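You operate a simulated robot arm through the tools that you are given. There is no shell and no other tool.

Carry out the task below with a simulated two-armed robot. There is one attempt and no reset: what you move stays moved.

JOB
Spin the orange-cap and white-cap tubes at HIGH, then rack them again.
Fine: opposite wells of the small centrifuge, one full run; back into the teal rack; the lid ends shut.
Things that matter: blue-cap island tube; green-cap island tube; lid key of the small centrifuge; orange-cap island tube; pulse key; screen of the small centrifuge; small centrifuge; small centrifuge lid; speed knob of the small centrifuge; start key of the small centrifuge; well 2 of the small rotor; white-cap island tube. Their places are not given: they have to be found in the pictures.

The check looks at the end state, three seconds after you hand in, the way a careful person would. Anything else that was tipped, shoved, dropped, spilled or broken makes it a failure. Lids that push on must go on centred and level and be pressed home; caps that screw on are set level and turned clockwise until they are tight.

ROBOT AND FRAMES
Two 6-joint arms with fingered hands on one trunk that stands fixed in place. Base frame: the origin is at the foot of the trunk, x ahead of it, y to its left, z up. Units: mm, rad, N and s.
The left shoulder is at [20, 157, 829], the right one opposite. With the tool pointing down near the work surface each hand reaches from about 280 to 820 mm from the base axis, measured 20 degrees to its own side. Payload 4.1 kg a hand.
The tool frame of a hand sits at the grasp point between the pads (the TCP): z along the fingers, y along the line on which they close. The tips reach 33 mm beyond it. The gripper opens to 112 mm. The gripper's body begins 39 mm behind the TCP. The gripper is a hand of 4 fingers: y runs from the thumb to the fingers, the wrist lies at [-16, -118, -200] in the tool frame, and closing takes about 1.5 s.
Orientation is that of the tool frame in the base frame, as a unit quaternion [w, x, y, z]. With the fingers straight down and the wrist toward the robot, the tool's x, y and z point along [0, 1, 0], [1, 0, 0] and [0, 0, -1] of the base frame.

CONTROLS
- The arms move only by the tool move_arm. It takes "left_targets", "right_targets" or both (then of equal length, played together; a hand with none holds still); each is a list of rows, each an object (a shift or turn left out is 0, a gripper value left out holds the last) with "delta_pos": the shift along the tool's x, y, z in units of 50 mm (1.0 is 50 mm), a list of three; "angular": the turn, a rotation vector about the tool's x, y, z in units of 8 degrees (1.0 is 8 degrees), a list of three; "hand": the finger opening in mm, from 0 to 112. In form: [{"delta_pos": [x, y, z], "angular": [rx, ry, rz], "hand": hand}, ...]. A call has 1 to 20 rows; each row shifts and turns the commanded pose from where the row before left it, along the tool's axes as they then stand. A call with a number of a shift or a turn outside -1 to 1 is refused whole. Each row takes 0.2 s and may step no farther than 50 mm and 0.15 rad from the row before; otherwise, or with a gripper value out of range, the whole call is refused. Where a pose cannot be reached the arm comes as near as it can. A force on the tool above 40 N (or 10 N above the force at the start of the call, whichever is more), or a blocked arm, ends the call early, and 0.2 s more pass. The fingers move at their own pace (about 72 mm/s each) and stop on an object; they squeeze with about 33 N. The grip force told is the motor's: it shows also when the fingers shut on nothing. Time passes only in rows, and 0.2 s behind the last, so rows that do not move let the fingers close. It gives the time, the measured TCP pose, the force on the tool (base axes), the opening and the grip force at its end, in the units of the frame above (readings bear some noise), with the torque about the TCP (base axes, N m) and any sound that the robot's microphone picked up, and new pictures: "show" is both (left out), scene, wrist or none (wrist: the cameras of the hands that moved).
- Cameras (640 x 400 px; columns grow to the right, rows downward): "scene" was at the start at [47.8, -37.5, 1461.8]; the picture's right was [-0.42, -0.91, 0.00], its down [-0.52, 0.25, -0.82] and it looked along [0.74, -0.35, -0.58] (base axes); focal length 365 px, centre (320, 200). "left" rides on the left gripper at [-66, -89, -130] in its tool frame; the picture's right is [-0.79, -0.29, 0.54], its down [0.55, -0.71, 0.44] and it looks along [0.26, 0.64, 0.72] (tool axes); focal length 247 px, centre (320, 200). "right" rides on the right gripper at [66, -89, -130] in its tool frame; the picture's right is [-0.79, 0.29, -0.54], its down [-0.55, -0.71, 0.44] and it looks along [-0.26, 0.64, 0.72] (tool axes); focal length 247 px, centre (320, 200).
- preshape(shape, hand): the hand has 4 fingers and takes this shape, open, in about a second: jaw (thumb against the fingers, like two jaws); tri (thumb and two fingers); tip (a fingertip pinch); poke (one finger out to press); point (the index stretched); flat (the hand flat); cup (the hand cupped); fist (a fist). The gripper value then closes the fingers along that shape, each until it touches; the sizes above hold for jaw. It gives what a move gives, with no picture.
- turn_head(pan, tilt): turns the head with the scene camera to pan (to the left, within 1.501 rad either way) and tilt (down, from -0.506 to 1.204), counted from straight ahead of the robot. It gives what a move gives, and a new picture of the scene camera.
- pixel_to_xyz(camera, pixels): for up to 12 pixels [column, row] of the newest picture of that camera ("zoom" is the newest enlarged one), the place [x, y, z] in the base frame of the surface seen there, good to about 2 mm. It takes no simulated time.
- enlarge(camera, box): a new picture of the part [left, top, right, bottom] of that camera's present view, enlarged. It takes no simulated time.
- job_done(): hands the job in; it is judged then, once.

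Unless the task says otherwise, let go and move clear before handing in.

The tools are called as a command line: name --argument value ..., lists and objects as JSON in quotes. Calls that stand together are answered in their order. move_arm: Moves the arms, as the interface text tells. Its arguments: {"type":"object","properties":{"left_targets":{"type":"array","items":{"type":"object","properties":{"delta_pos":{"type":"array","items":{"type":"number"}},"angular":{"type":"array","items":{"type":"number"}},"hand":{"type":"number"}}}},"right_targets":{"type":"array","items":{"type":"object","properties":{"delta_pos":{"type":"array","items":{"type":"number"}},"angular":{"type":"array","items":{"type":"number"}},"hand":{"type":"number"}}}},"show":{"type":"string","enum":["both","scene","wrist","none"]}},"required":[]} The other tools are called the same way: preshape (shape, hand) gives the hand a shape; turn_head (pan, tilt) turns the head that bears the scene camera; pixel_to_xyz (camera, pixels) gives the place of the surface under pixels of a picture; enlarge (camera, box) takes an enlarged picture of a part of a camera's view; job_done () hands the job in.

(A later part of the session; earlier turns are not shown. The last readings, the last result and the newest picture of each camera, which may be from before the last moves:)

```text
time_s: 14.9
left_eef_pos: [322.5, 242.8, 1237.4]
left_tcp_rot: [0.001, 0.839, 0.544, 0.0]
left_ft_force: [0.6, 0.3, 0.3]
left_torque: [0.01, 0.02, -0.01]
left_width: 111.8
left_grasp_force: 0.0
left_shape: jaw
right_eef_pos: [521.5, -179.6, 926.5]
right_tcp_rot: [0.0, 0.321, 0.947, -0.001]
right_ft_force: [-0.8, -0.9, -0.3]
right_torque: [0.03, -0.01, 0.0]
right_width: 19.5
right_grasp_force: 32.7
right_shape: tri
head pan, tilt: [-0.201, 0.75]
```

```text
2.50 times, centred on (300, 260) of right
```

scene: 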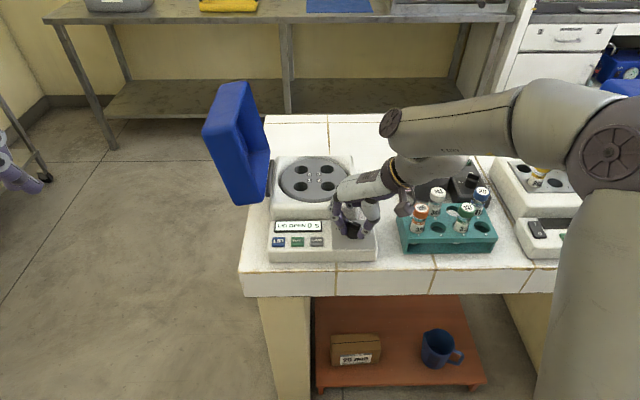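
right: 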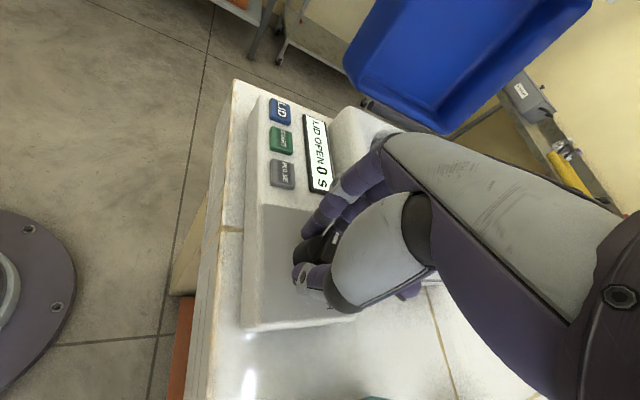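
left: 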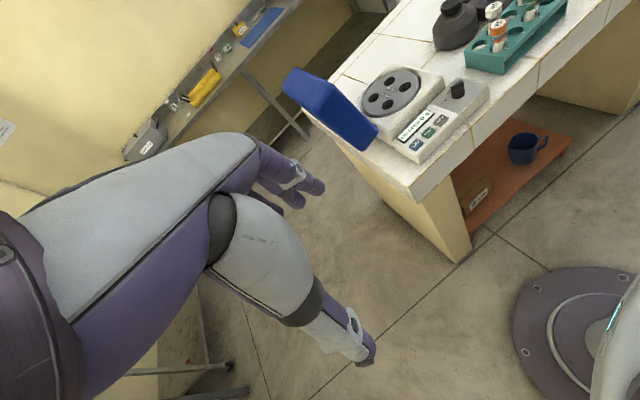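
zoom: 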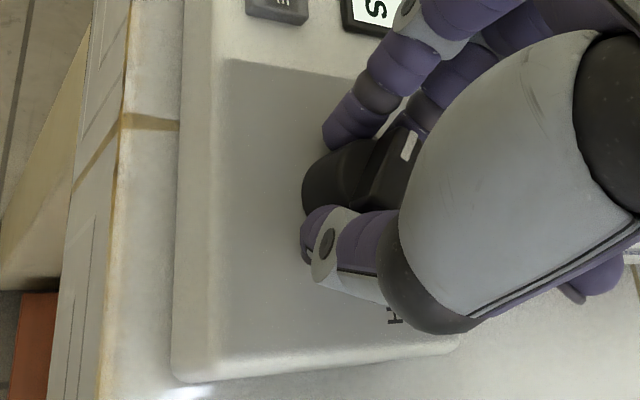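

The grip is firm (32.7 N) on the knob. I'll turn clockwise (tool +z) 60° first and look.

move_arm --right_targets '[{"angular": [0, 0, 0.75]}, {"angular": [0, 0, 0.75]}, {"angular": [0, 0, 0.75]}, {"angular": [0, 0, 0.75]}, {"angular": [0, 0, 0.75]}, {"angular": [0, 0, 0.75]}, {"angular": [0, 0, 0.75]}, {"angular": [0, 0, 0.75]}, {"angular": [0, 0, 0.75]}, {"angular": [0, 0, 0.75]}]'

enlarge --camera "scene" --box '[290, 170, 410, 260]'

enlarge --camera "right" --box '[220, 180, 380, 340]'

```text
time_s: 16.2
left_eef_pos: [322.9, 244.3, 1237.7]
left_tcp_rot: [-0.001, 0.84, 0.543, 0.0]
left_ft_force: [1.1, -0.5, -0.3]
left_torque: [-0.02, 0.01, 0.02]
left_width: 111.6
left_grasp_force: 0.1
left_shape: jaw
right_eef_pos: [530.4, -188.4, 926.9]
right_tcp_rot: [0.003, 0.528, 0.849, -0.008]
right_ft_force: [-11.0, 15.8, -0.5]
right_torque: [0.4, 0.05, 0.0]
right_width: 15.9
right_grasp_force: 33.0
right_shape: tri
right hand out of reach, approached as far as the arm can: row 4, 5
head pan, tilt: [-0.201, 0.75]
stopped in row 6 (right hand): the force on the tool passed its limit at 44 N (the readings are from after the stop); the commanded pose is now the measured one
```

scene: 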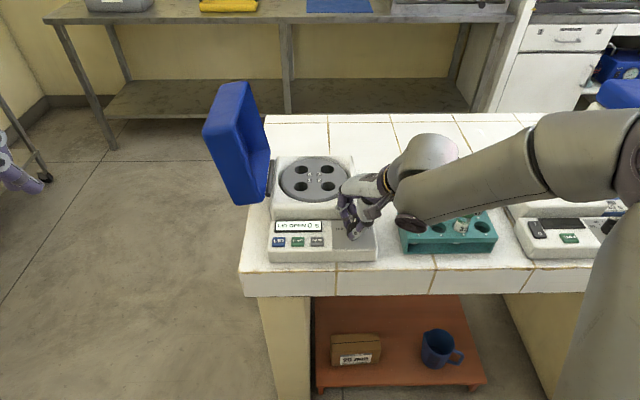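
right: 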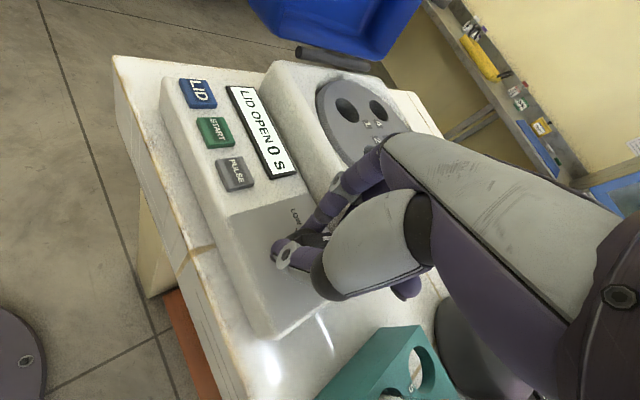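

```text
4.44 times, centred on (350, 215) of scene
```

zoom: 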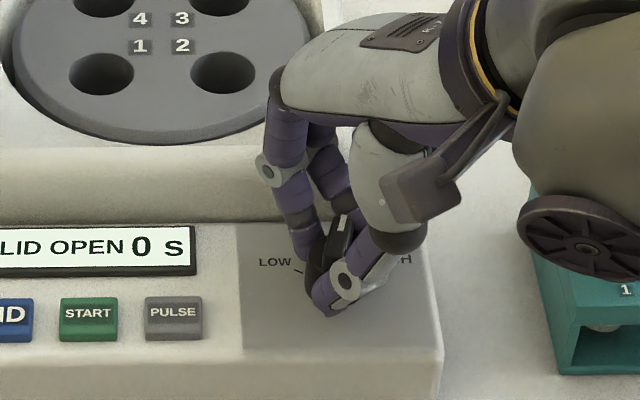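

```text
2.50 times, centred on (300, 260) of right
```

zoom: 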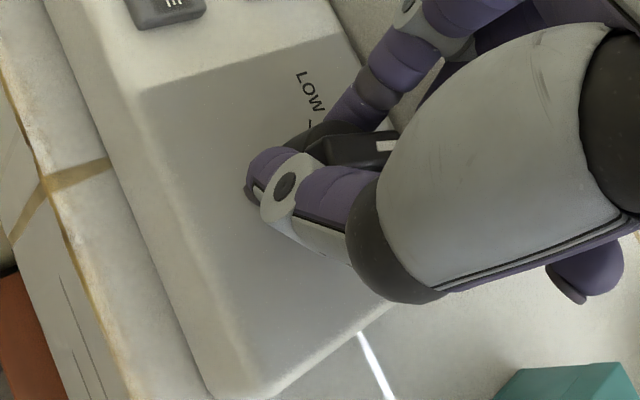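

The turn stopped at an arm limit with the elbow now low over the rack (scene (410,225)); the knob mark seems to be near MID. I'll open the fingers and turn the hand back to lift the elbow away.

move_arm --right_targets '[{"hand": 50}, {"hand": 50}, {"hand": 50}, {"hand": 50}]'

```text
time_s: 17.2
left_eef_pos: [321.7, 242.3, 1238.3]
left_tcp_rot: [0.001, 0.839, 0.545, 0.001]
left_ft_force: [-0.2, 0.5, -0.5]
left_torque: [0.0, -0.01, -0.02]
left_width: 111.8
left_grasp_force: 0.0
left_shape: jaw
right_eef_pos: [528.0, -191.7, 927.8]
right_tcp_rot: [0.006, 0.53, 0.848, -0.009]
right_ft_force: [-28.8, -1.1, 20.8]
right_torque: [0.09, -0.7, 0.08]
right_width: 44.0
right_grasp_force: 0.2
right_shape: tri
head pan, tilt: [-0.201, 0.75]
```

scene: 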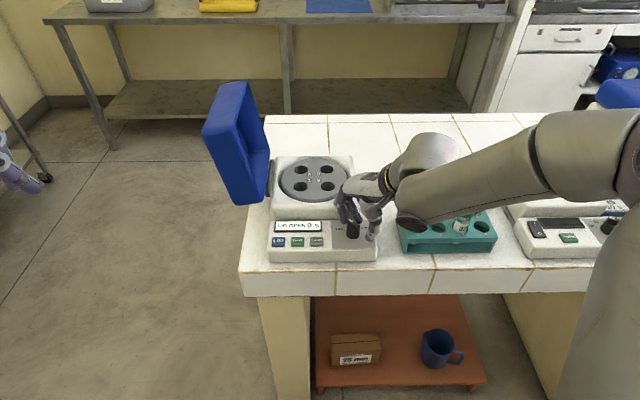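
right: 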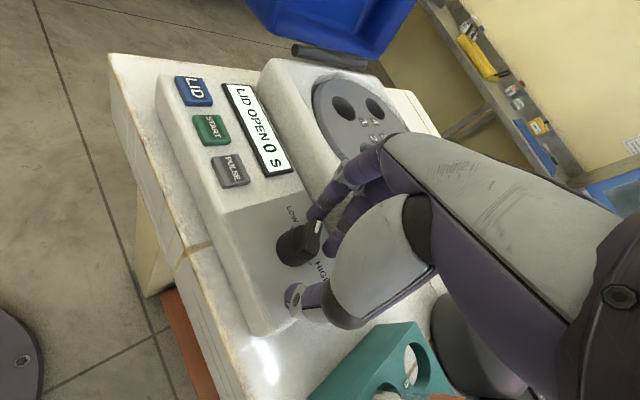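

The fingers now press on the housing wall (force −29 N in x), so I'll ease off, rise straight up and then yaw back to the comfortable angle.

move_arm --right_targets '[{"delta_pos": [0, -0.12, 0], "hand": 40}, {"delta_pos": [0, -0.04, -0.3]}, {"delta_pos": [0, 0, -0.6]}, {"delta_pos": [0, 0, -0.6]}, {"delta_pos": [0, 0, -0.6], "angular": [0, 0, -0.8]}, {"delta_pos": [0, 0, -0.4], "angular": [0, 0, -0.8]}, {"delta_pos": [0, 0, 0], "angular": [0, 0, -0.8]}]'

enlarge --camera "scene" --box '[255, 140, 395, 270]'

```text
time_s: 18.8
left_eef_pos: [322.4, 242.6, 1237.3]
left_tcp_rot: [0.0, 0.839, 0.543, 0.0]
left_ft_force: [-0.7, 0.3, -0.1]
left_torque: [-0.01, -0.03, 0.0]
left_width: 111.8
left_grasp_force: 0.0
left_shape: jaw
right_eef_pos: [521.9, -193.3, 1052.8]
right_tcp_rot: [0.004, 0.379, 0.925, -0.008]
right_ft_force: [0.5, 0.3, 0.7]
right_torque: [-0.01, 0.0, -0.03]
right_width: 40.4
right_grasp_force: 0.1
right_shape: tri
head pan, tilt: [-0.201, 0.75]
```

scene: 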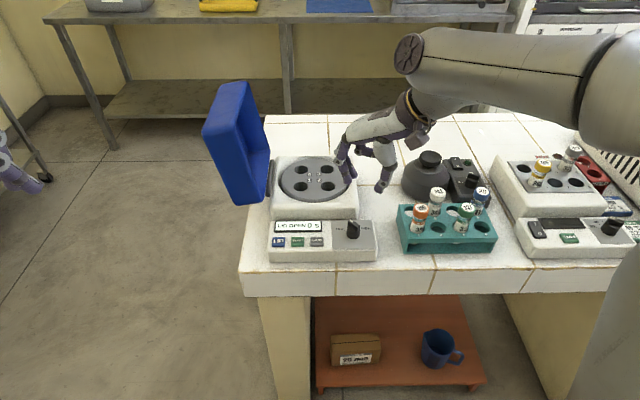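
right: 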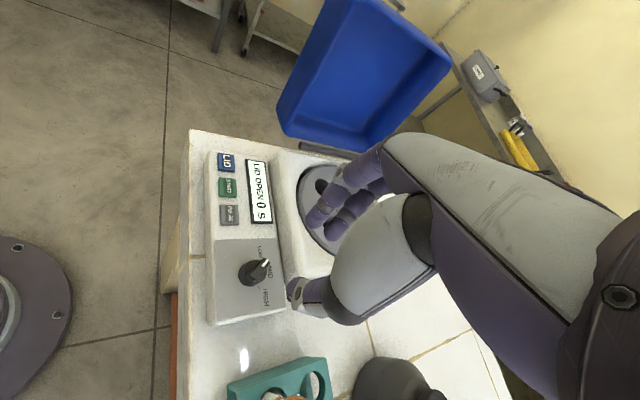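

```text
3.08 times, centred on (325, 205) of scene
```

zoom: 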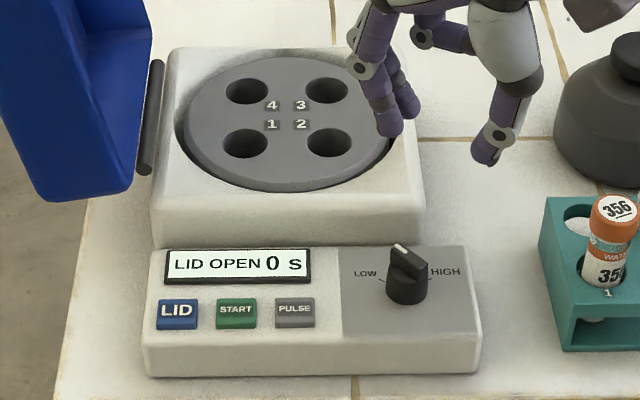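

The knob has turned partway (mark at zoom (405,250), near MID) and the rack looks undisturbed. The right hand handles larger yaw angles well, so I'll regrip from yaw ~95°; first I'll turn up there, levelled and centred, and take a reading of the knob's present angle.

move_arm --right_targets '[{"delta_pos": [0.172, 0.175, 0], "angular": [-0.084, 0.096, 0]}, {"angular": [0, 0, -0.78]}, {"angular": [0, 0, -0.78]}, {"angular": [0, 0, -0.78]}, {"angular": [0, 0, -0.78]}, {"angular": [0, 0, -0.78]}, {"angular": [0, 0, -0.78]}, {"angular": [0, 0, -0.78]}, {"angular": [0, 0, -0.78]}]'

enlarge --camera "scene" --box '[330, 215, 380, 250]'

enlarge --camera "scene" --box '[385, 175, 505, 265]'

```text
time_s: 20.8
left_eef_pos: [322.7, 244.4, 1236.5]
left_tcp_rot: [0.001, 0.839, 0.544, -0.001]
left_ft_force: [-0.5, 0.0, 0.0]
left_torque: [0.02, 0.01, -0.01]
left_width: 111.8
left_grasp_force: 0.1
left_shape: jaw
right_eef_pos: [523.1, -181.1, 1052.3]
right_tcp_rot: [0.0, -0.047, 0.999, 0.0]
right_ft_force: [0.4, 0.2, 0.4]
right_torque: [-0.01, -0.01, 0.03]
right_width: 40.4
right_grasp_force: 0.1
right_shape: tri
head pan, tilt: [-0.201, 0.75]
```

scene: 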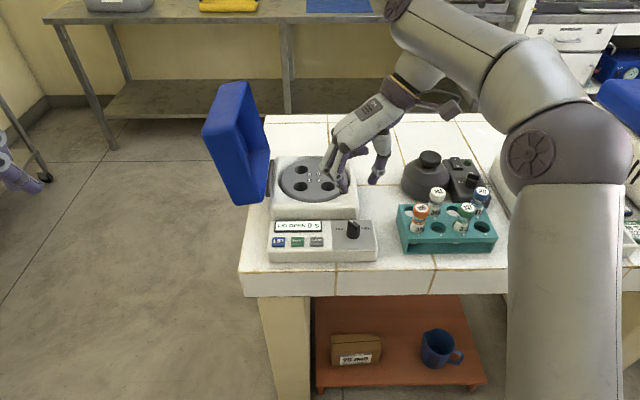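
right: 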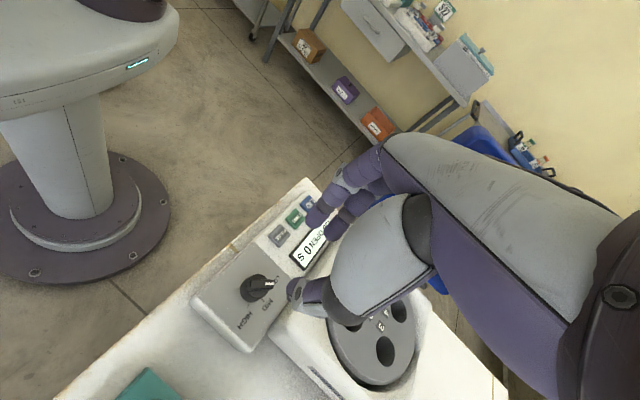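

```text
11.43 times, centred on (355, 232) of scene
```

zoom: 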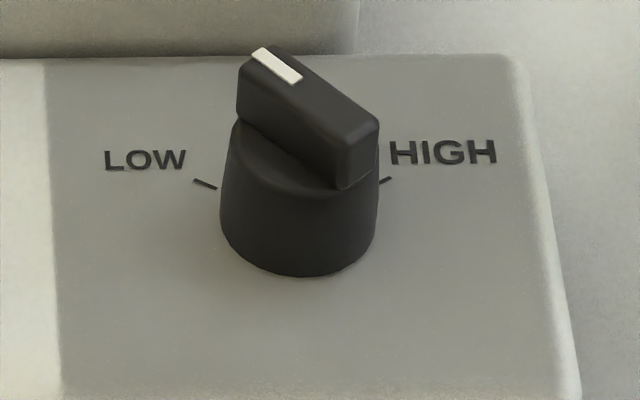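

```text
4.44 times, centred on (445, 220) of scene
```

zoom: 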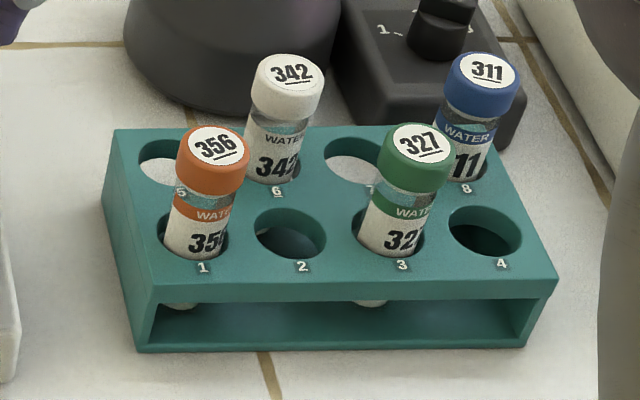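

The rack and centrifuge are undisturbed, and the knob only turned ~15–20°. The right hand reached yaw 95° without limits, so I'll lower here and grip.

move_arm --right_targets '[{"delta_pos": [0.02, 0, 0.5], "hand": 46}, {"delta_pos": [0, 0, 0.6]}, {"delta_pos": [0, 0, 0.6]}, {"delta_pos": [0, 0, 0.6]}, {"delta_pos": [0, 0, 0.2]}, {"delta_pos": [0, 0, 0]}]'

enlarge --camera "scene" --box '[290, 170, 410, 260]'

enlarge --camera "right" --box '[220, 180, 380, 340]'

```text
time_s: 22.2
left_eef_pos: [322.4, 244.0, 1238.0]
left_tcp_rot: [0.0, 0.839, 0.544, 0.0]
left_ft_force: [0.7, -0.2, 0.6]
left_torque: [-0.03, 0.01, 0.04]
left_width: 111.9
left_grasp_force: 0.0
left_shape: jaw
right_eef_pos: [520.4, -180.1, 926.7]
right_tcp_rot: [-0.002, -0.046, 0.999, -0.001]
right_ft_force: [-0.2, 0.2, -0.6]
right_torque: [0.0, 0.0, -0.03]
right_width: 45.6
right_grasp_force: 0.1
right_shape: tri
head pan, tilt: [-0.201, 0.75]
```

scene: 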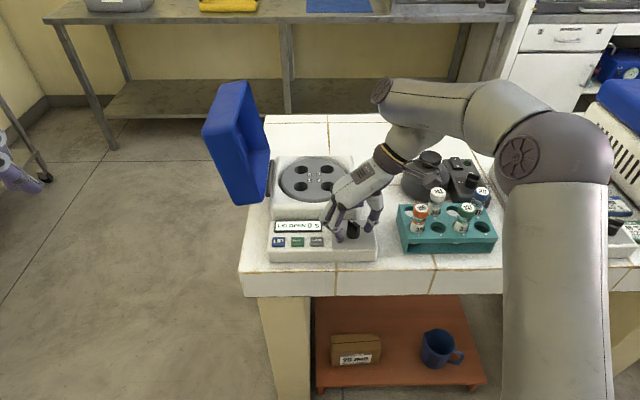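
right: 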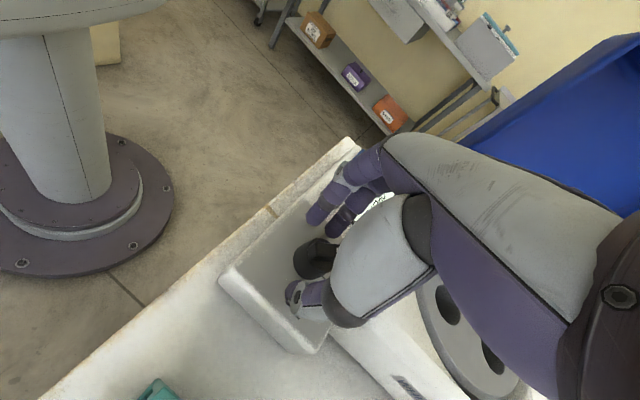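

```text
4.44 times, centred on (350, 215) of scene
```

zoom: 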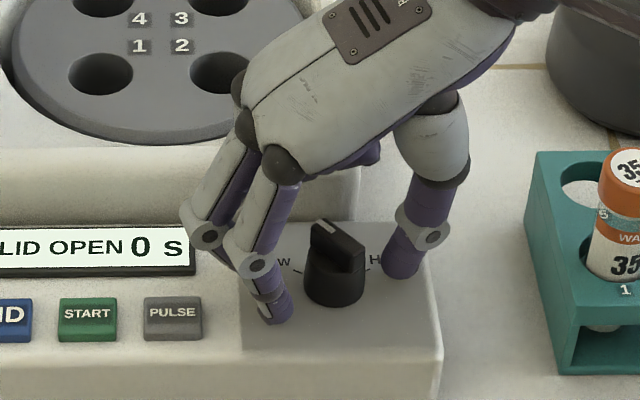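

```text
2.50 times, centred on (300, 260) of right
```

zoom: 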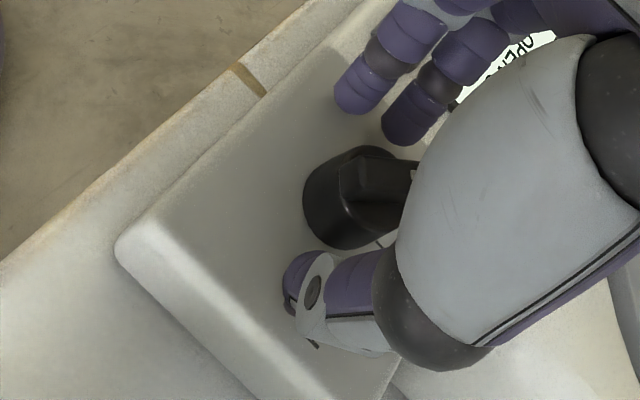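

The fingers straddle the knob well. I'll close and then turn clockwise about 56°.

move_arm --right_targets '[{"hand": 10}, {"hand": 10}, {"hand": 10}, {"hand": 10}, {"hand": 10}, {"angular": [0, 0, 0.7]}, {"angular": [0, 0, 0.7]}, {"angular": [0, 0, 0.7]}, {"angular": [0, 0, 0.7]}, {"angular": [0, 0, 0.7]}, {"angular": [0, 0, 0.7]}, {"angular": [0, 0, 0.7]}, {"angular": [0, 0, 0.7]}, {"angular": [0, 0, 0.7]}, {"angular": [0, 0, 0.7]}, {"angular": [0, 0, 0]}]'

enlarge --camera "scene" --box '[290, 170, 410, 260]'

enlarge --camera "right" --box '[220, 180, 380, 340]'

```text
time_s: 25.6
left_eef_pos: [322.2, 242.9, 1237.2]
left_tcp_rot: [0.001, 0.839, 0.544, -0.001]
left_ft_force: [-0.1, 0.7, 0.2]
left_torque: [-0.02, 0.0, 0.03]
left_width: 111.7
left_grasp_force: 0.0
left_shape: jaw
right_eef_pos: [521.2, -180.0, 928.6]
right_tcp_rot: [0.0, 0.429, 0.903, -0.002]
right_ft_force: [6.4, 11.7, -7.2]
right_torque: [0.34, -0.27, 0.08]
right_width: 15.9
right_grasp_force: 32.3
right_shape: tri
head pan, tilt: [-0.201, 0.75]
```

scene: 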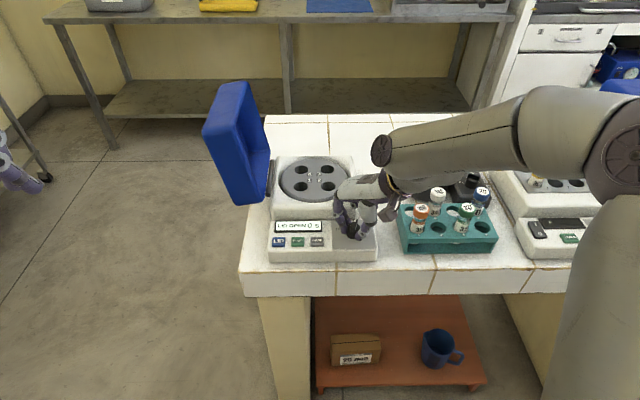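
right: 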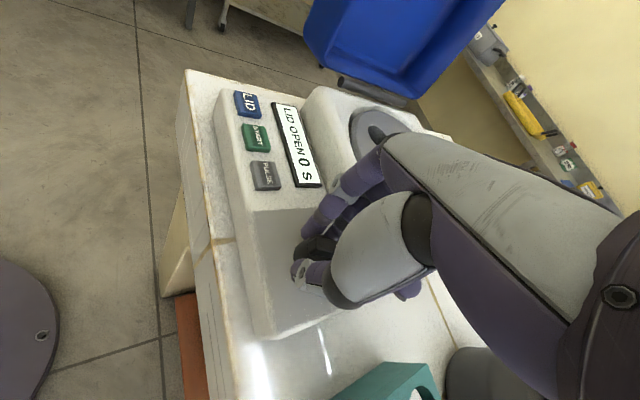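

```text
4.44 times, centred on (350, 215) of scene
```

zoom: 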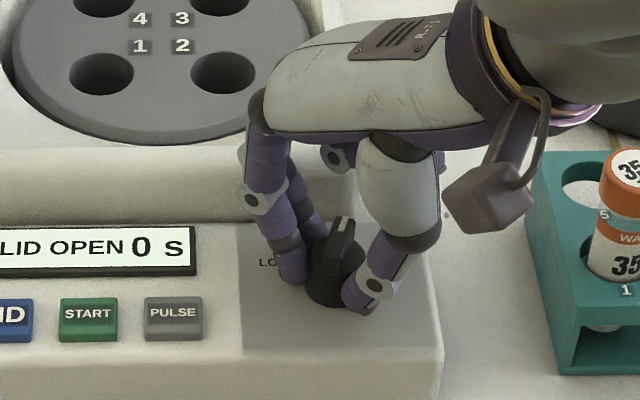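

```text
2.50 times, centred on (300, 260) of right
```

zoom: 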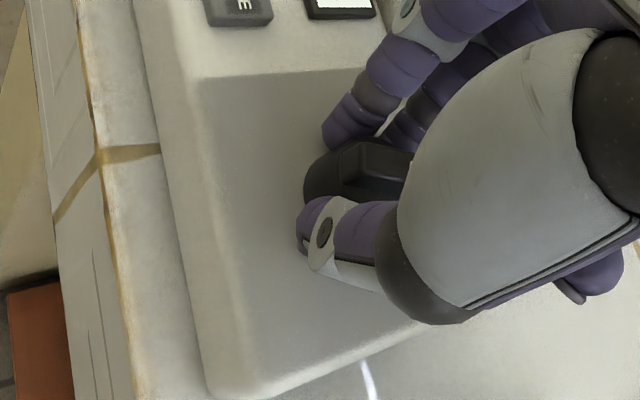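

The knob mark now points about to MID (zoom (342,222)). I'll open, swing the hand back counterclockwise around the knob, and regrip.

move_arm --right_targets '[{"hand": 44}, {"hand": 44}, {"hand": 44}, {"angular": [0, 0, -0.7]}, {"angular": [0, 0, -0.7]}, {"angular": [0, 0, -0.7]}, {"angular": [0, 0, -0.7]}, {"angular": [0, 0, -0.7]}, {"angular": [0, 0, -0.7]}, {"angular": [0, 0, -0.7]}, {"angular": [0, 0, -0.7]}, {"angular": [0, 0, -0.7]}, {"angular": [0, 0, -0.7]}, {"angular": [0, 0, -0.7]}]'

enlarge --camera "scene" --box '[290, 170, 410, 260]'

```text
time_s: 28.6
left_eef_pos: [322.4, 243.5, 1236.6]
left_tcp_rot: [0.001, 0.839, 0.544, -0.001]
left_ft_force: [-0.5, 0.7, -1.2]
left_torque: [-0.01, 0.01, 0.01]
left_width: 111.6
left_grasp_force: 0.1
left_shape: jaw
right_eef_pos: [521.3, -179.5, 927.7]
right_tcp_rot: [-0.002, -0.095, 0.995, -0.002]
right_ft_force: [-0.3, 1.3, -0.1]
right_torque: [-0.02, 0.0, 0.01]
right_width: 43.8
right_grasp_force: 0.0
right_shape: tri
head pan, tilt: [-0.201, 0.75]
```

scene: 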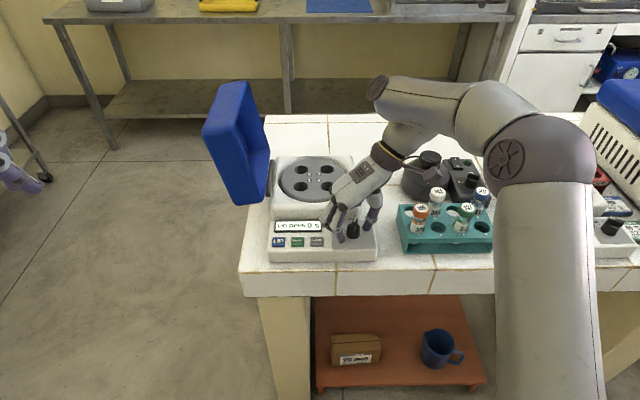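
right: 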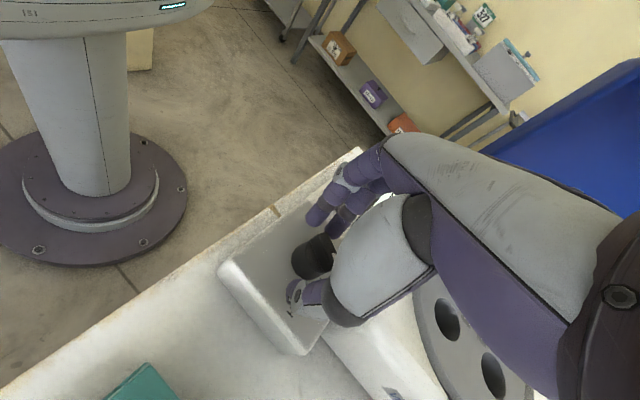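

```text
4.44 times, centred on (350, 215) of scene
```

zoom: 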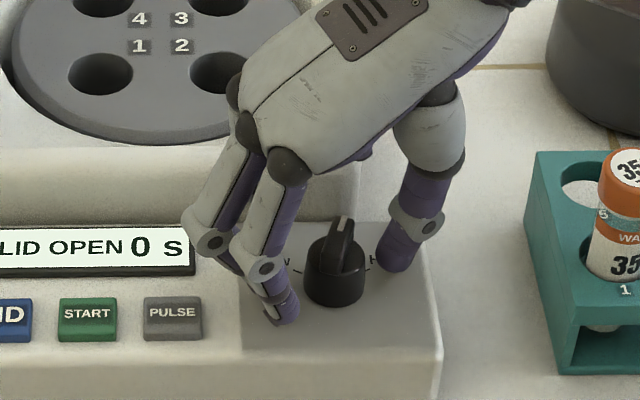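

The knob now points to MID and the hand is back at yaw ~101°. I'll close and turn clockwise ~62°.

move_arm --right_targets '[{"hand": 10}, {"hand": 10}, {"hand": 10}, {"hand": 10}, {"hand": 10}, {"angular": [0, 0, 0.7]}, {"angular": [0, 0, 0.7]}, {"angular": [0, 0, 0.7]}, {"angular": [0, 0, 0.7]}, {"angular": [0, 0, 0.7]}, {"angular": [0, 0, 0.7]}, {"angular": [0, 0, 0.7]}, {"angular": [0, 0, 0.7]}, {"angular": [0, 0, 0.7]}, {"angular": [0, 0, 0.7]}, {"angular": [0, 0, 0.7]}, {"angular": [0, 0, 0]}]'

enlarge --camera "scene" --box '[290, 170, 410, 260]'

enlarge --camera "right" --box '[220, 180, 380, 340]'

```text
time_s: 32.2
left_eef_pos: [322.0, 244.3, 1237.0]
left_tcp_rot: [0.0, 0.839, 0.545, 0.0]
left_ft_force: [0.2, 0.1, 0.0]
left_torque: [0.0, 0.02, -0.01]
left_width: 111.8
left_grasp_force: 0.2
left_shape: jaw
right_eef_pos: [518.6, -178.7, 925.7]
right_tcp_rot: [-0.002, 0.428, 0.904, -0.002]
right_ft_force: [-7.0, 22.2, 3.2]
right_torque: [0.76, 0.01, 0.48]
right_width: 16.5
right_grasp_force: 32.8
right_shape: tri
head pan, tilt: [-0.201, 0.75]
```

scene: 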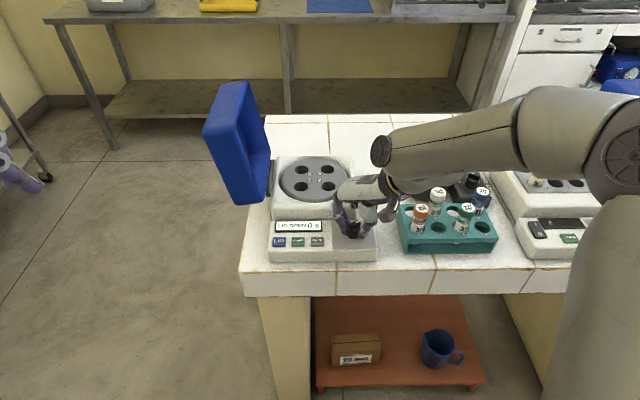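
right: 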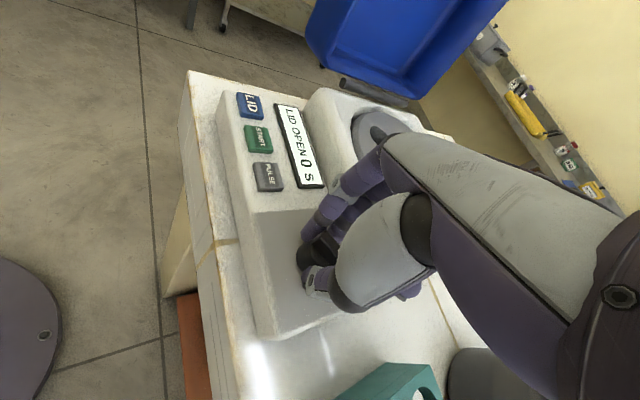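

```text
4.44 times, centred on (350, 215) of scene
```

zoom: 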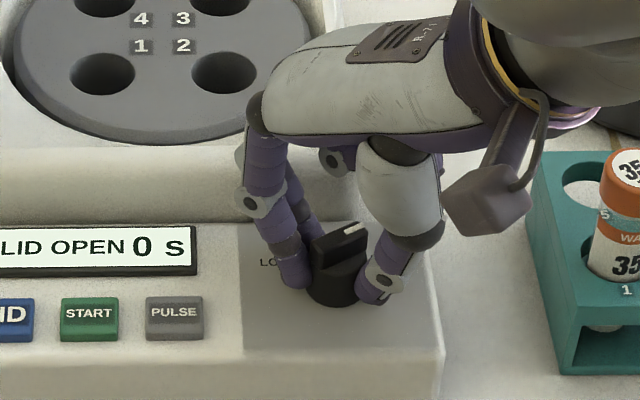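

```text
2.50 times, centred on (300, 260) of right
```

zoom: 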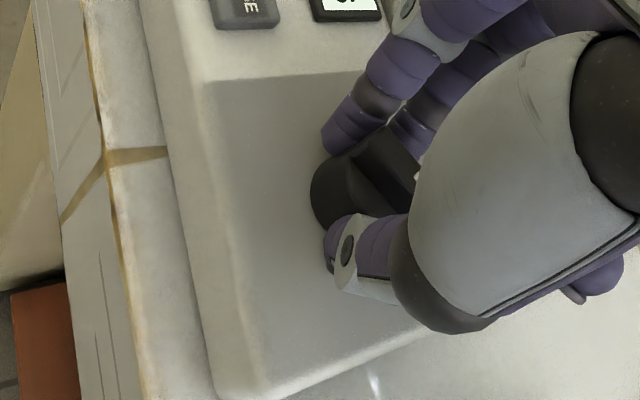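

The knob's white mark now points right toward HIGH (zoom (355,230)) with torque building, so it's likely at the stop. I'll open, lift clear and check the mark.

move_arm --right_targets '[{"hand": 44}, {"hand": 44}, {"hand": 44}, {"delta_pos": [0, 0, -0.5]}, {"delta_pos": [0, 0, -0.8]}, {"delta_pos": [0, 0, -0.8]}, {"delta_pos": [0, 0, -0.8], "angular": [0, 0, -0.8]}, {"angular": [0, 0, -0.8]}]'

enlarge --camera "scene" --box '[330, 215, 380, 250]'

pixel_to_xyz --camera "zoom" --pixels '[[365, 90], [250, 115], [300, 105], [204, 184], [384, 181], [144, 160], [442, 152]]'

```text
time_s: 34.0
left_eef_pos: [321.5, 243.6, 1237.6]
left_tcp_rot: [0.0, 0.839, 0.544, 0.0]
left_ft_force: [0.5, -0.2, 0.5]
left_torque: [0.01, 0.01, 0.02]
left_width: 111.7
left_grasp_force: 0.0
left_shape: jaw
right_eef_pos: [522.0, -180.3, 1071.9]
right_tcp_rot: [-0.001, 0.325, 0.946, -0.001]
right_ft_force: [-0.6, -0.7, -0.8]
right_torque: [-0.03, -0.03, 0.0]
right_width: 44.1
right_grasp_force: 0.0
right_shape: tri
head pan, tilt: [-0.201, 0.75]
```

scene: 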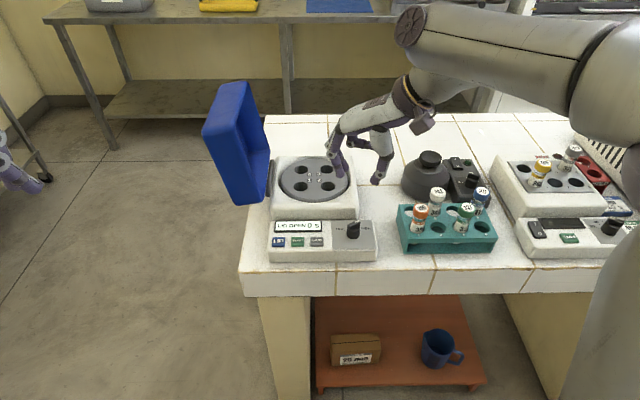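
right: 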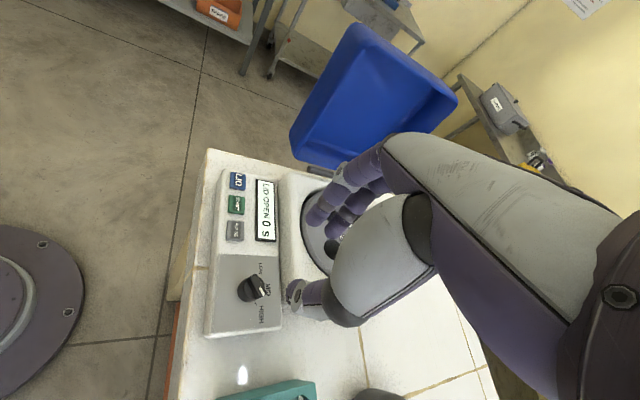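

```text
11.43 times, centred on (355, 232) of scene
```

zoom: 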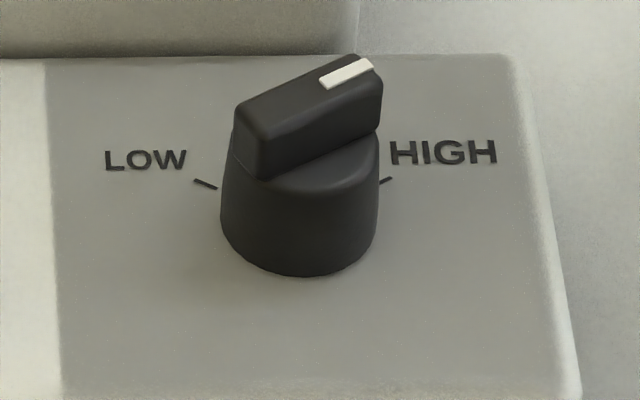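

```text
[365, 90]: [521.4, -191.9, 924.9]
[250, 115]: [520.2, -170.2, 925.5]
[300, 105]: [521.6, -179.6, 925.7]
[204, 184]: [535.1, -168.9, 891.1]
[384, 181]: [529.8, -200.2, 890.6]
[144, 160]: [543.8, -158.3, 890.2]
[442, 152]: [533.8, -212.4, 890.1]
```

The white mark now points right-back at zoom (350,72), and the machine has not moved. I'll measure the bar's direction precisely.

pixel_to_xyz --camera "zoom" --pixels '[[372, 66], [325, 85], [350, 60], [372, 78], [362, 70], [252, 118], [245, 108], [262, 128], [310, 92]]'

enlarge --camera "right" --box '[200, 240, 300, 340]'

```text
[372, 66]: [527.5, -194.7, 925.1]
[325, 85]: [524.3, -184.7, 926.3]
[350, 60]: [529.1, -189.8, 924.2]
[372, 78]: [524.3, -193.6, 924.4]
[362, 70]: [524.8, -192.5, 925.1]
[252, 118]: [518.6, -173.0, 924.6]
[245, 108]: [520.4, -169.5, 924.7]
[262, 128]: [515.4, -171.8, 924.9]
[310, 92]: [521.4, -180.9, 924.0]
```

```text
4.00 times, centred on (250, 290) of right
```

zoom: 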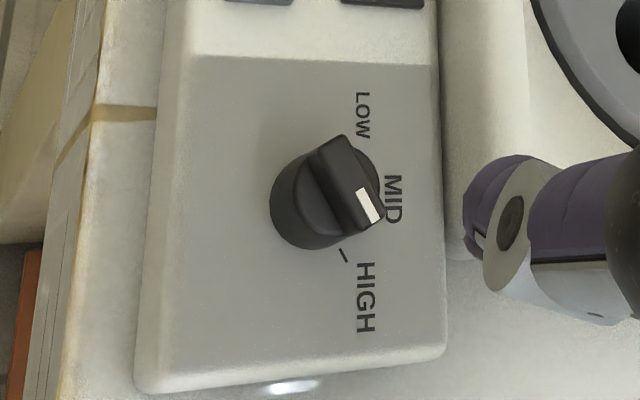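

The pointer measures −70° in base, i.e. −59° from device-back, matching the HIGH tick. Next are the tubes; I'll check the bottle and neighbours behind the rack before planning the grasp.

pixel_to_xyz --camera "scene" --pixels '[[430, 157], [405, 185], [445, 195], [425, 197], [450, 185], [472, 181], [460, 160], [421, 210], [438, 194], [466, 211], [482, 195]]'

enlarge --camera "scene" --box '[395, 170, 505, 250]'

```text
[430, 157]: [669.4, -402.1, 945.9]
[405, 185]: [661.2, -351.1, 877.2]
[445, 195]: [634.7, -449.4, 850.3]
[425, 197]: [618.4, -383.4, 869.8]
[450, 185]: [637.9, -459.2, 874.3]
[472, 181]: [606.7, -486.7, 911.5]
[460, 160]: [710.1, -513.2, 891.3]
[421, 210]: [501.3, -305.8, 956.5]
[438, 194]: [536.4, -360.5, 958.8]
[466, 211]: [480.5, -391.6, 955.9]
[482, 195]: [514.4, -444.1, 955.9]
```

```text
5.00 times, centred on (450, 210) of scene
```

zoom: 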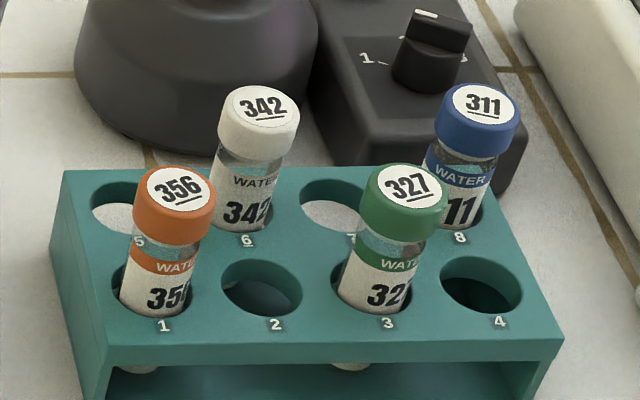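

I'll pin down the label centres of the orange and white caps in this zoom.

pixel_to_xyz --camera "zoom" --pixels '[[178, 188], [139, 190], [212, 190], [178, 169], [178, 209], [263, 104], [224, 104], [296, 106], [263, 86], [263, 124], [405, 187], [480, 104]]'

```text
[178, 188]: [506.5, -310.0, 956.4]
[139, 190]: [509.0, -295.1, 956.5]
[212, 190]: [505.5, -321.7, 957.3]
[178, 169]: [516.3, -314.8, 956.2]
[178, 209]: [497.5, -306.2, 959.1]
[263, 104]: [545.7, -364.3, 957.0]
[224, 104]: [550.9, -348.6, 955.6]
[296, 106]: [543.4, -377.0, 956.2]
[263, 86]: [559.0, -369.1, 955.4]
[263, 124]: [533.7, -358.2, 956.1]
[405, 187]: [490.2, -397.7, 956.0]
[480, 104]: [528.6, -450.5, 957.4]
```

Orange cap centre is (507,-310), white (546,-363.5). I'll move the right hand over the orange tube, open to 56 mm, keeping yaw ~52°.

move_arm --right_targets '[{"delta_pos": [-0.34, -0.56, 0], "hand": 56}, {"delta_pos": [-0.34, -0.56, 0]}, {"delta_pos": [-0.34, -0.56, 0]}, {"delta_pos": [-0.34, -0.55, 0]}, {"delta_pos": [0, 0, 0.5]}, {"delta_pos": [0, 0, 0]}]'

enlarge --camera "scene" --box '[380, 130, 510, 250]'

```text
time_s: 35.4
left_eef_pos: [323.1, 242.6, 1237.6]
left_tcp_rot: [0.001, 0.839, 0.544, 0.001]
left_ft_force: [0.6, -1.0, -0.6]
left_torque: [0.01, 0.01, 0.0]
left_width: 111.6
left_grasp_force: 0.1
left_shape: jaw
right_eef_pos: [507.5, -310.4, 1047.7]
right_tcp_rot: [-0.001, 0.325, 0.946, -0.001]
right_ft_force: [-0.3, 0.2, 0.2]
right_torque: [-0.02, -0.04, 0.0]
right_width: 55.6
right_grasp_force: 0.0
right_shape: tri
head pan, tilt: [-0.201, 0.75]
```

scene: 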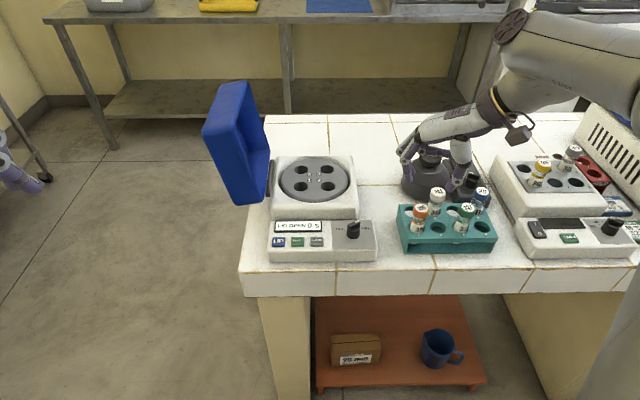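
right: 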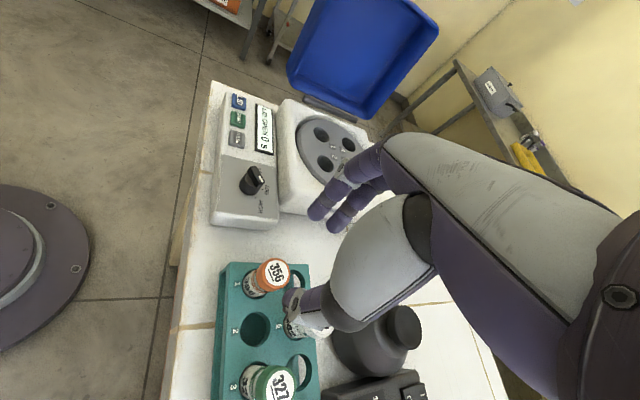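

```text
3.33 times, centred on (445, 190) of scene
```

zoom: 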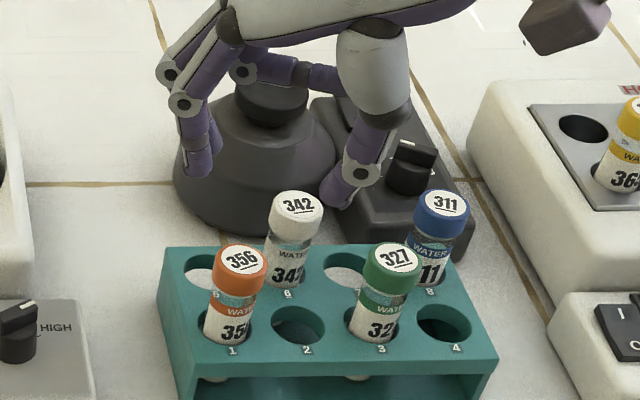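

The hand is above the orange tube. I'll lower to about z≈965 first, then check clearance.

move_arm --right_targets '[{"delta_pos": [0, 0, 0.5]}, {"delta_pos": [0, 0, 0.5]}, {"delta_pos": [0, 0, 0.5]}, {"delta_pos": [0, 0, 0.15]}, {"delta_pos": [0, 0, 0]}]'

enlarge --camera "scene" --box '[380, 150, 510, 260]'

enlarge --camera "right" --box '[220, 180, 380, 340]'

```text
time_s: 36.6
left_eef_pos: [322.8, 244.2, 1238.0]
left_tcp_rot: [0.0, 0.839, 0.543, -0.001]
left_ft_force: [0.3, 0.4, 0.4]
left_torque: [-0.01, 0.01, 0.0]
left_width: 111.8
left_grasp_force: 0.2
left_shape: jaw
right_eef_pos: [506.8, -309.6, 964.3]
right_tcp_rot: [-0.001, 0.325, 0.946, -0.002]
right_ft_force: [0.0, 0.5, 0.1]
right_torque: [-0.03, 0.02, -0.03]
right_width: 55.7
right_grasp_force: 0.0
right_shape: tri
head pan, tilt: [-0.201, 0.75]
```

scene: 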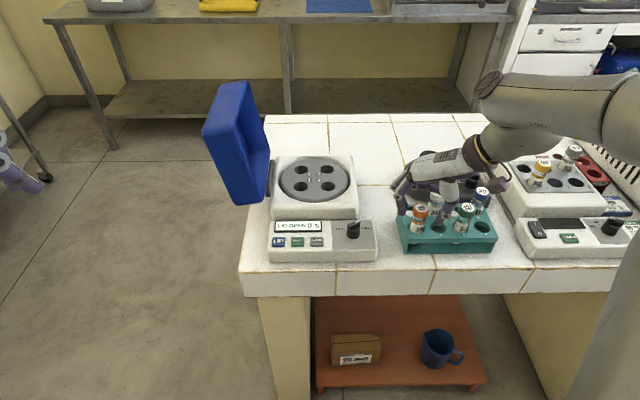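
right: 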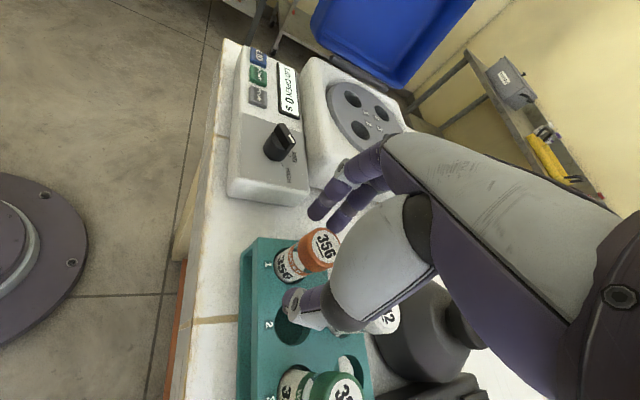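

```text
3.64 times, centred on (445, 205) of scene
```

zoom: 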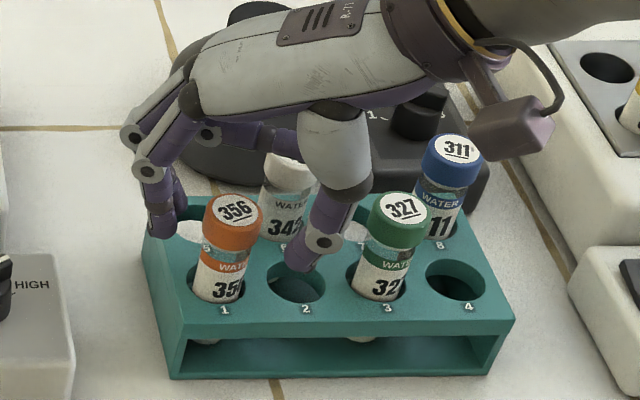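

```text
2.50 times, centred on (300, 260) of right
```

zoom: 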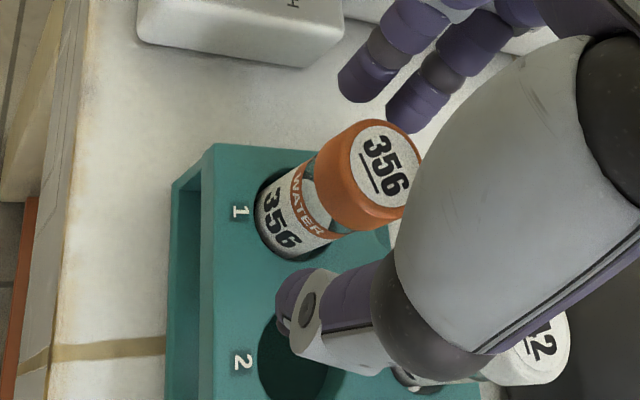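

Fingers straddle the orange tube; the thumb is near hole 2. I'll check the heights of the thumb knuckle and palm against the green and white caps before going lower.

pixel_to_xyz --camera "scene" --pixels '[[455, 202], [451, 197], [457, 191], [450, 205], [440, 222], [447, 187], [418, 186], [462, 212]]'

pixel_to_xyz --camera "zoom" --pixels '[[400, 350], [440, 380], [380, 280], [300, 330], [350, 90], [405, 120], [540, 350], [380, 170]]'

```text
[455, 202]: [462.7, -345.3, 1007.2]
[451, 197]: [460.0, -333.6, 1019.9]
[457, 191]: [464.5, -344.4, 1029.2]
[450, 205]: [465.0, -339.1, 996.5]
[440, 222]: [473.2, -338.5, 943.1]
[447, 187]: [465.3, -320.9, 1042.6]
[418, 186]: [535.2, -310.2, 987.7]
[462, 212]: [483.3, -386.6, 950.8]
```

```text
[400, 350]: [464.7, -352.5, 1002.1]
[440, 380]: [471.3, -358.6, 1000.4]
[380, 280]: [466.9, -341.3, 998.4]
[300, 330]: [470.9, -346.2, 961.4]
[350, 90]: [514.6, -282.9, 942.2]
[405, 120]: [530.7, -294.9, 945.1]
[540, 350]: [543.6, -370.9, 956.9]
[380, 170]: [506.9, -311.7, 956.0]
```

Everything low is clear of the neighbours (thumb knuckle is ~z 1000 near (465,-350)). I'll lower to z≈947 and close on the orange cap.

move_arm --right_targets '[{"delta_pos": [0, 0, 0.2]}, {"delta_pos": [0, 0, 0.15]}, {"hand": 10}, {"hand": 10}, {"hand": 10}, {"hand": 10}, {"hand": 10}, {"hand": 10}]'

enlarge --camera "scene" --box '[380, 150, 510, 260]'

enlarge --camera "right" --box '[220, 180, 380, 340]'

```text
time_s: 38.4
left_eef_pos: [322.7, 242.7, 1237.0]
left_tcp_rot: [0.0, 0.839, 0.544, 0.001]
left_ft_force: [0.2, -0.1, -0.1]
left_torque: [0.02, 0.02, 0.0]
left_width: 111.5
left_grasp_force: 0.0
left_shape: jaw
right_eef_pos: [507.3, -311.7, 948.1]
right_tcp_rot: [-0.002, 0.325, 0.946, -0.001]
right_ft_force: [0.0, 0.5, -0.7]
right_torque: [0.01, 0.0, 0.03]
right_width: 18.2
right_grasp_force: 33.1
right_shape: tri
head pan, tilt: [-0.201, 0.75]
```

scene: 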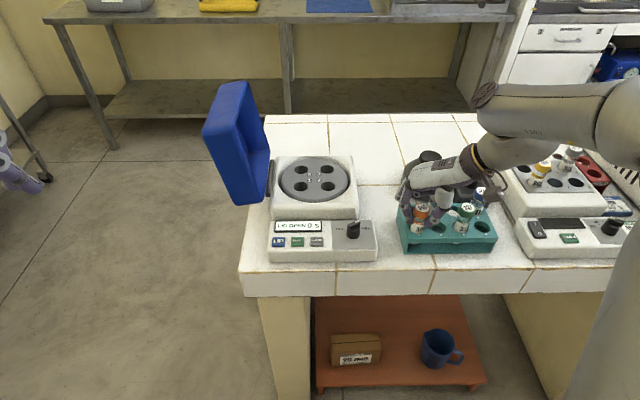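
right: 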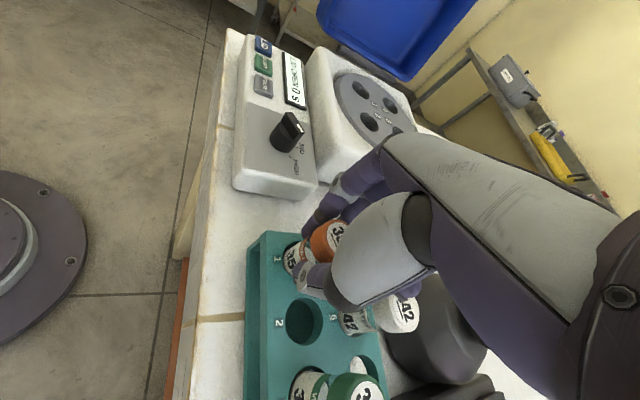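

```text
3.64 times, centred on (445, 205) of scene
```

zoom: 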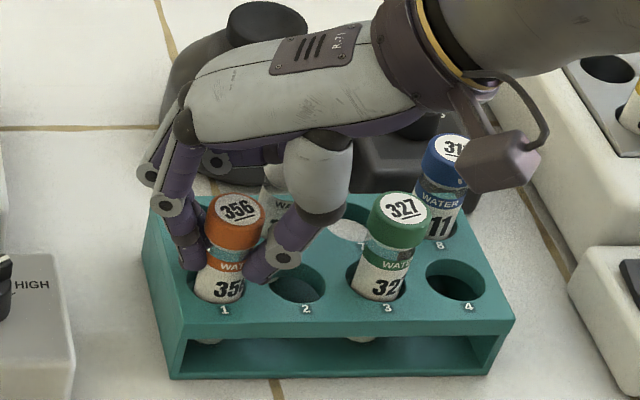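

```text
2.50 times, centred on (300, 260) of right
```

zoom: 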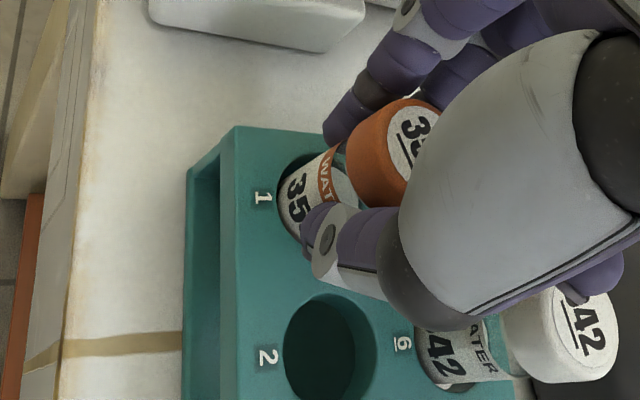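

The grip holds at 33 N around the orange tube. I'll lift it straight up and look.

move_arm --right_targets '[{"delta_pos": [0, 0, -0.3]}, {"delta_pos": [0, 0, -0.5]}, {"delta_pos": [0, 0, -0.5]}, {"delta_pos": [0, 0, -0.5]}, {"delta_pos": [0, 0, -0.5]}, {"delta_pos": [0, 0, 0]}]'

enlarge --camera "scene" --box '[380, 110, 510, 260]'

```text
time_s: 39.8
left_eef_pos: [321.8, 243.7, 1239.4]
left_tcp_rot: [0.0, 0.839, 0.544, -0.001]
left_ft_force: [0.4, 0.0, 0.2]
left_torque: [-0.05, -0.01, -0.04]
left_width: 111.8
left_grasp_force: 0.1
left_shape: jaw
right_eef_pos: [508.1, -310.9, 1063.3]
right_tcp_rot: [-0.001, 0.325, 0.946, -0.002]
right_ft_force: [-0.2, -0.7, -0.1]
right_torque: [-0.01, -0.01, 0.0]
right_width: 18.2
right_grasp_force: 32.9
right_shape: tri
head pan, tilt: [-0.201, 0.75]
```

scene: 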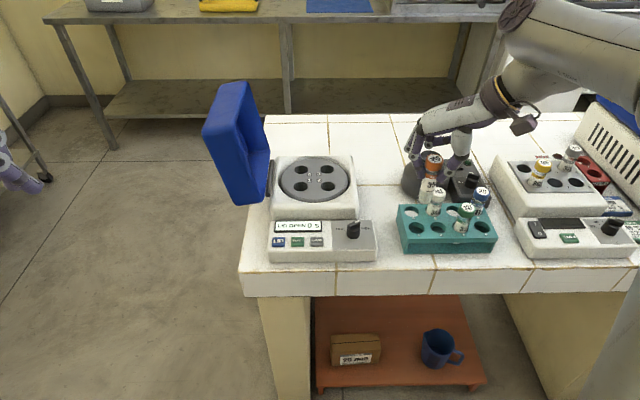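
right: 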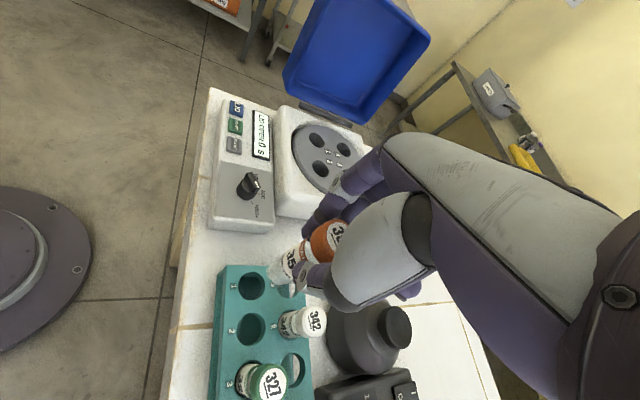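

```text
2.67 times, centred on (445, 185) of scene
```

zoom: 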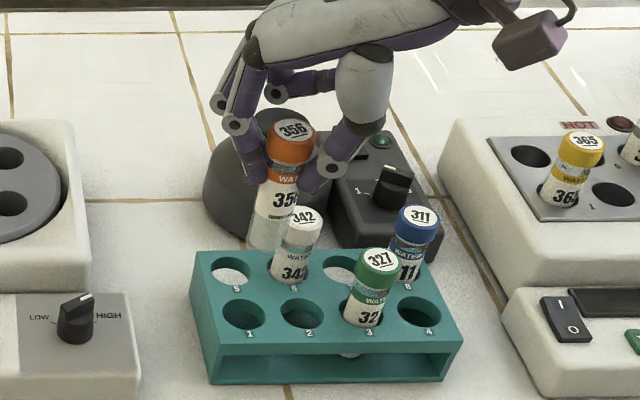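

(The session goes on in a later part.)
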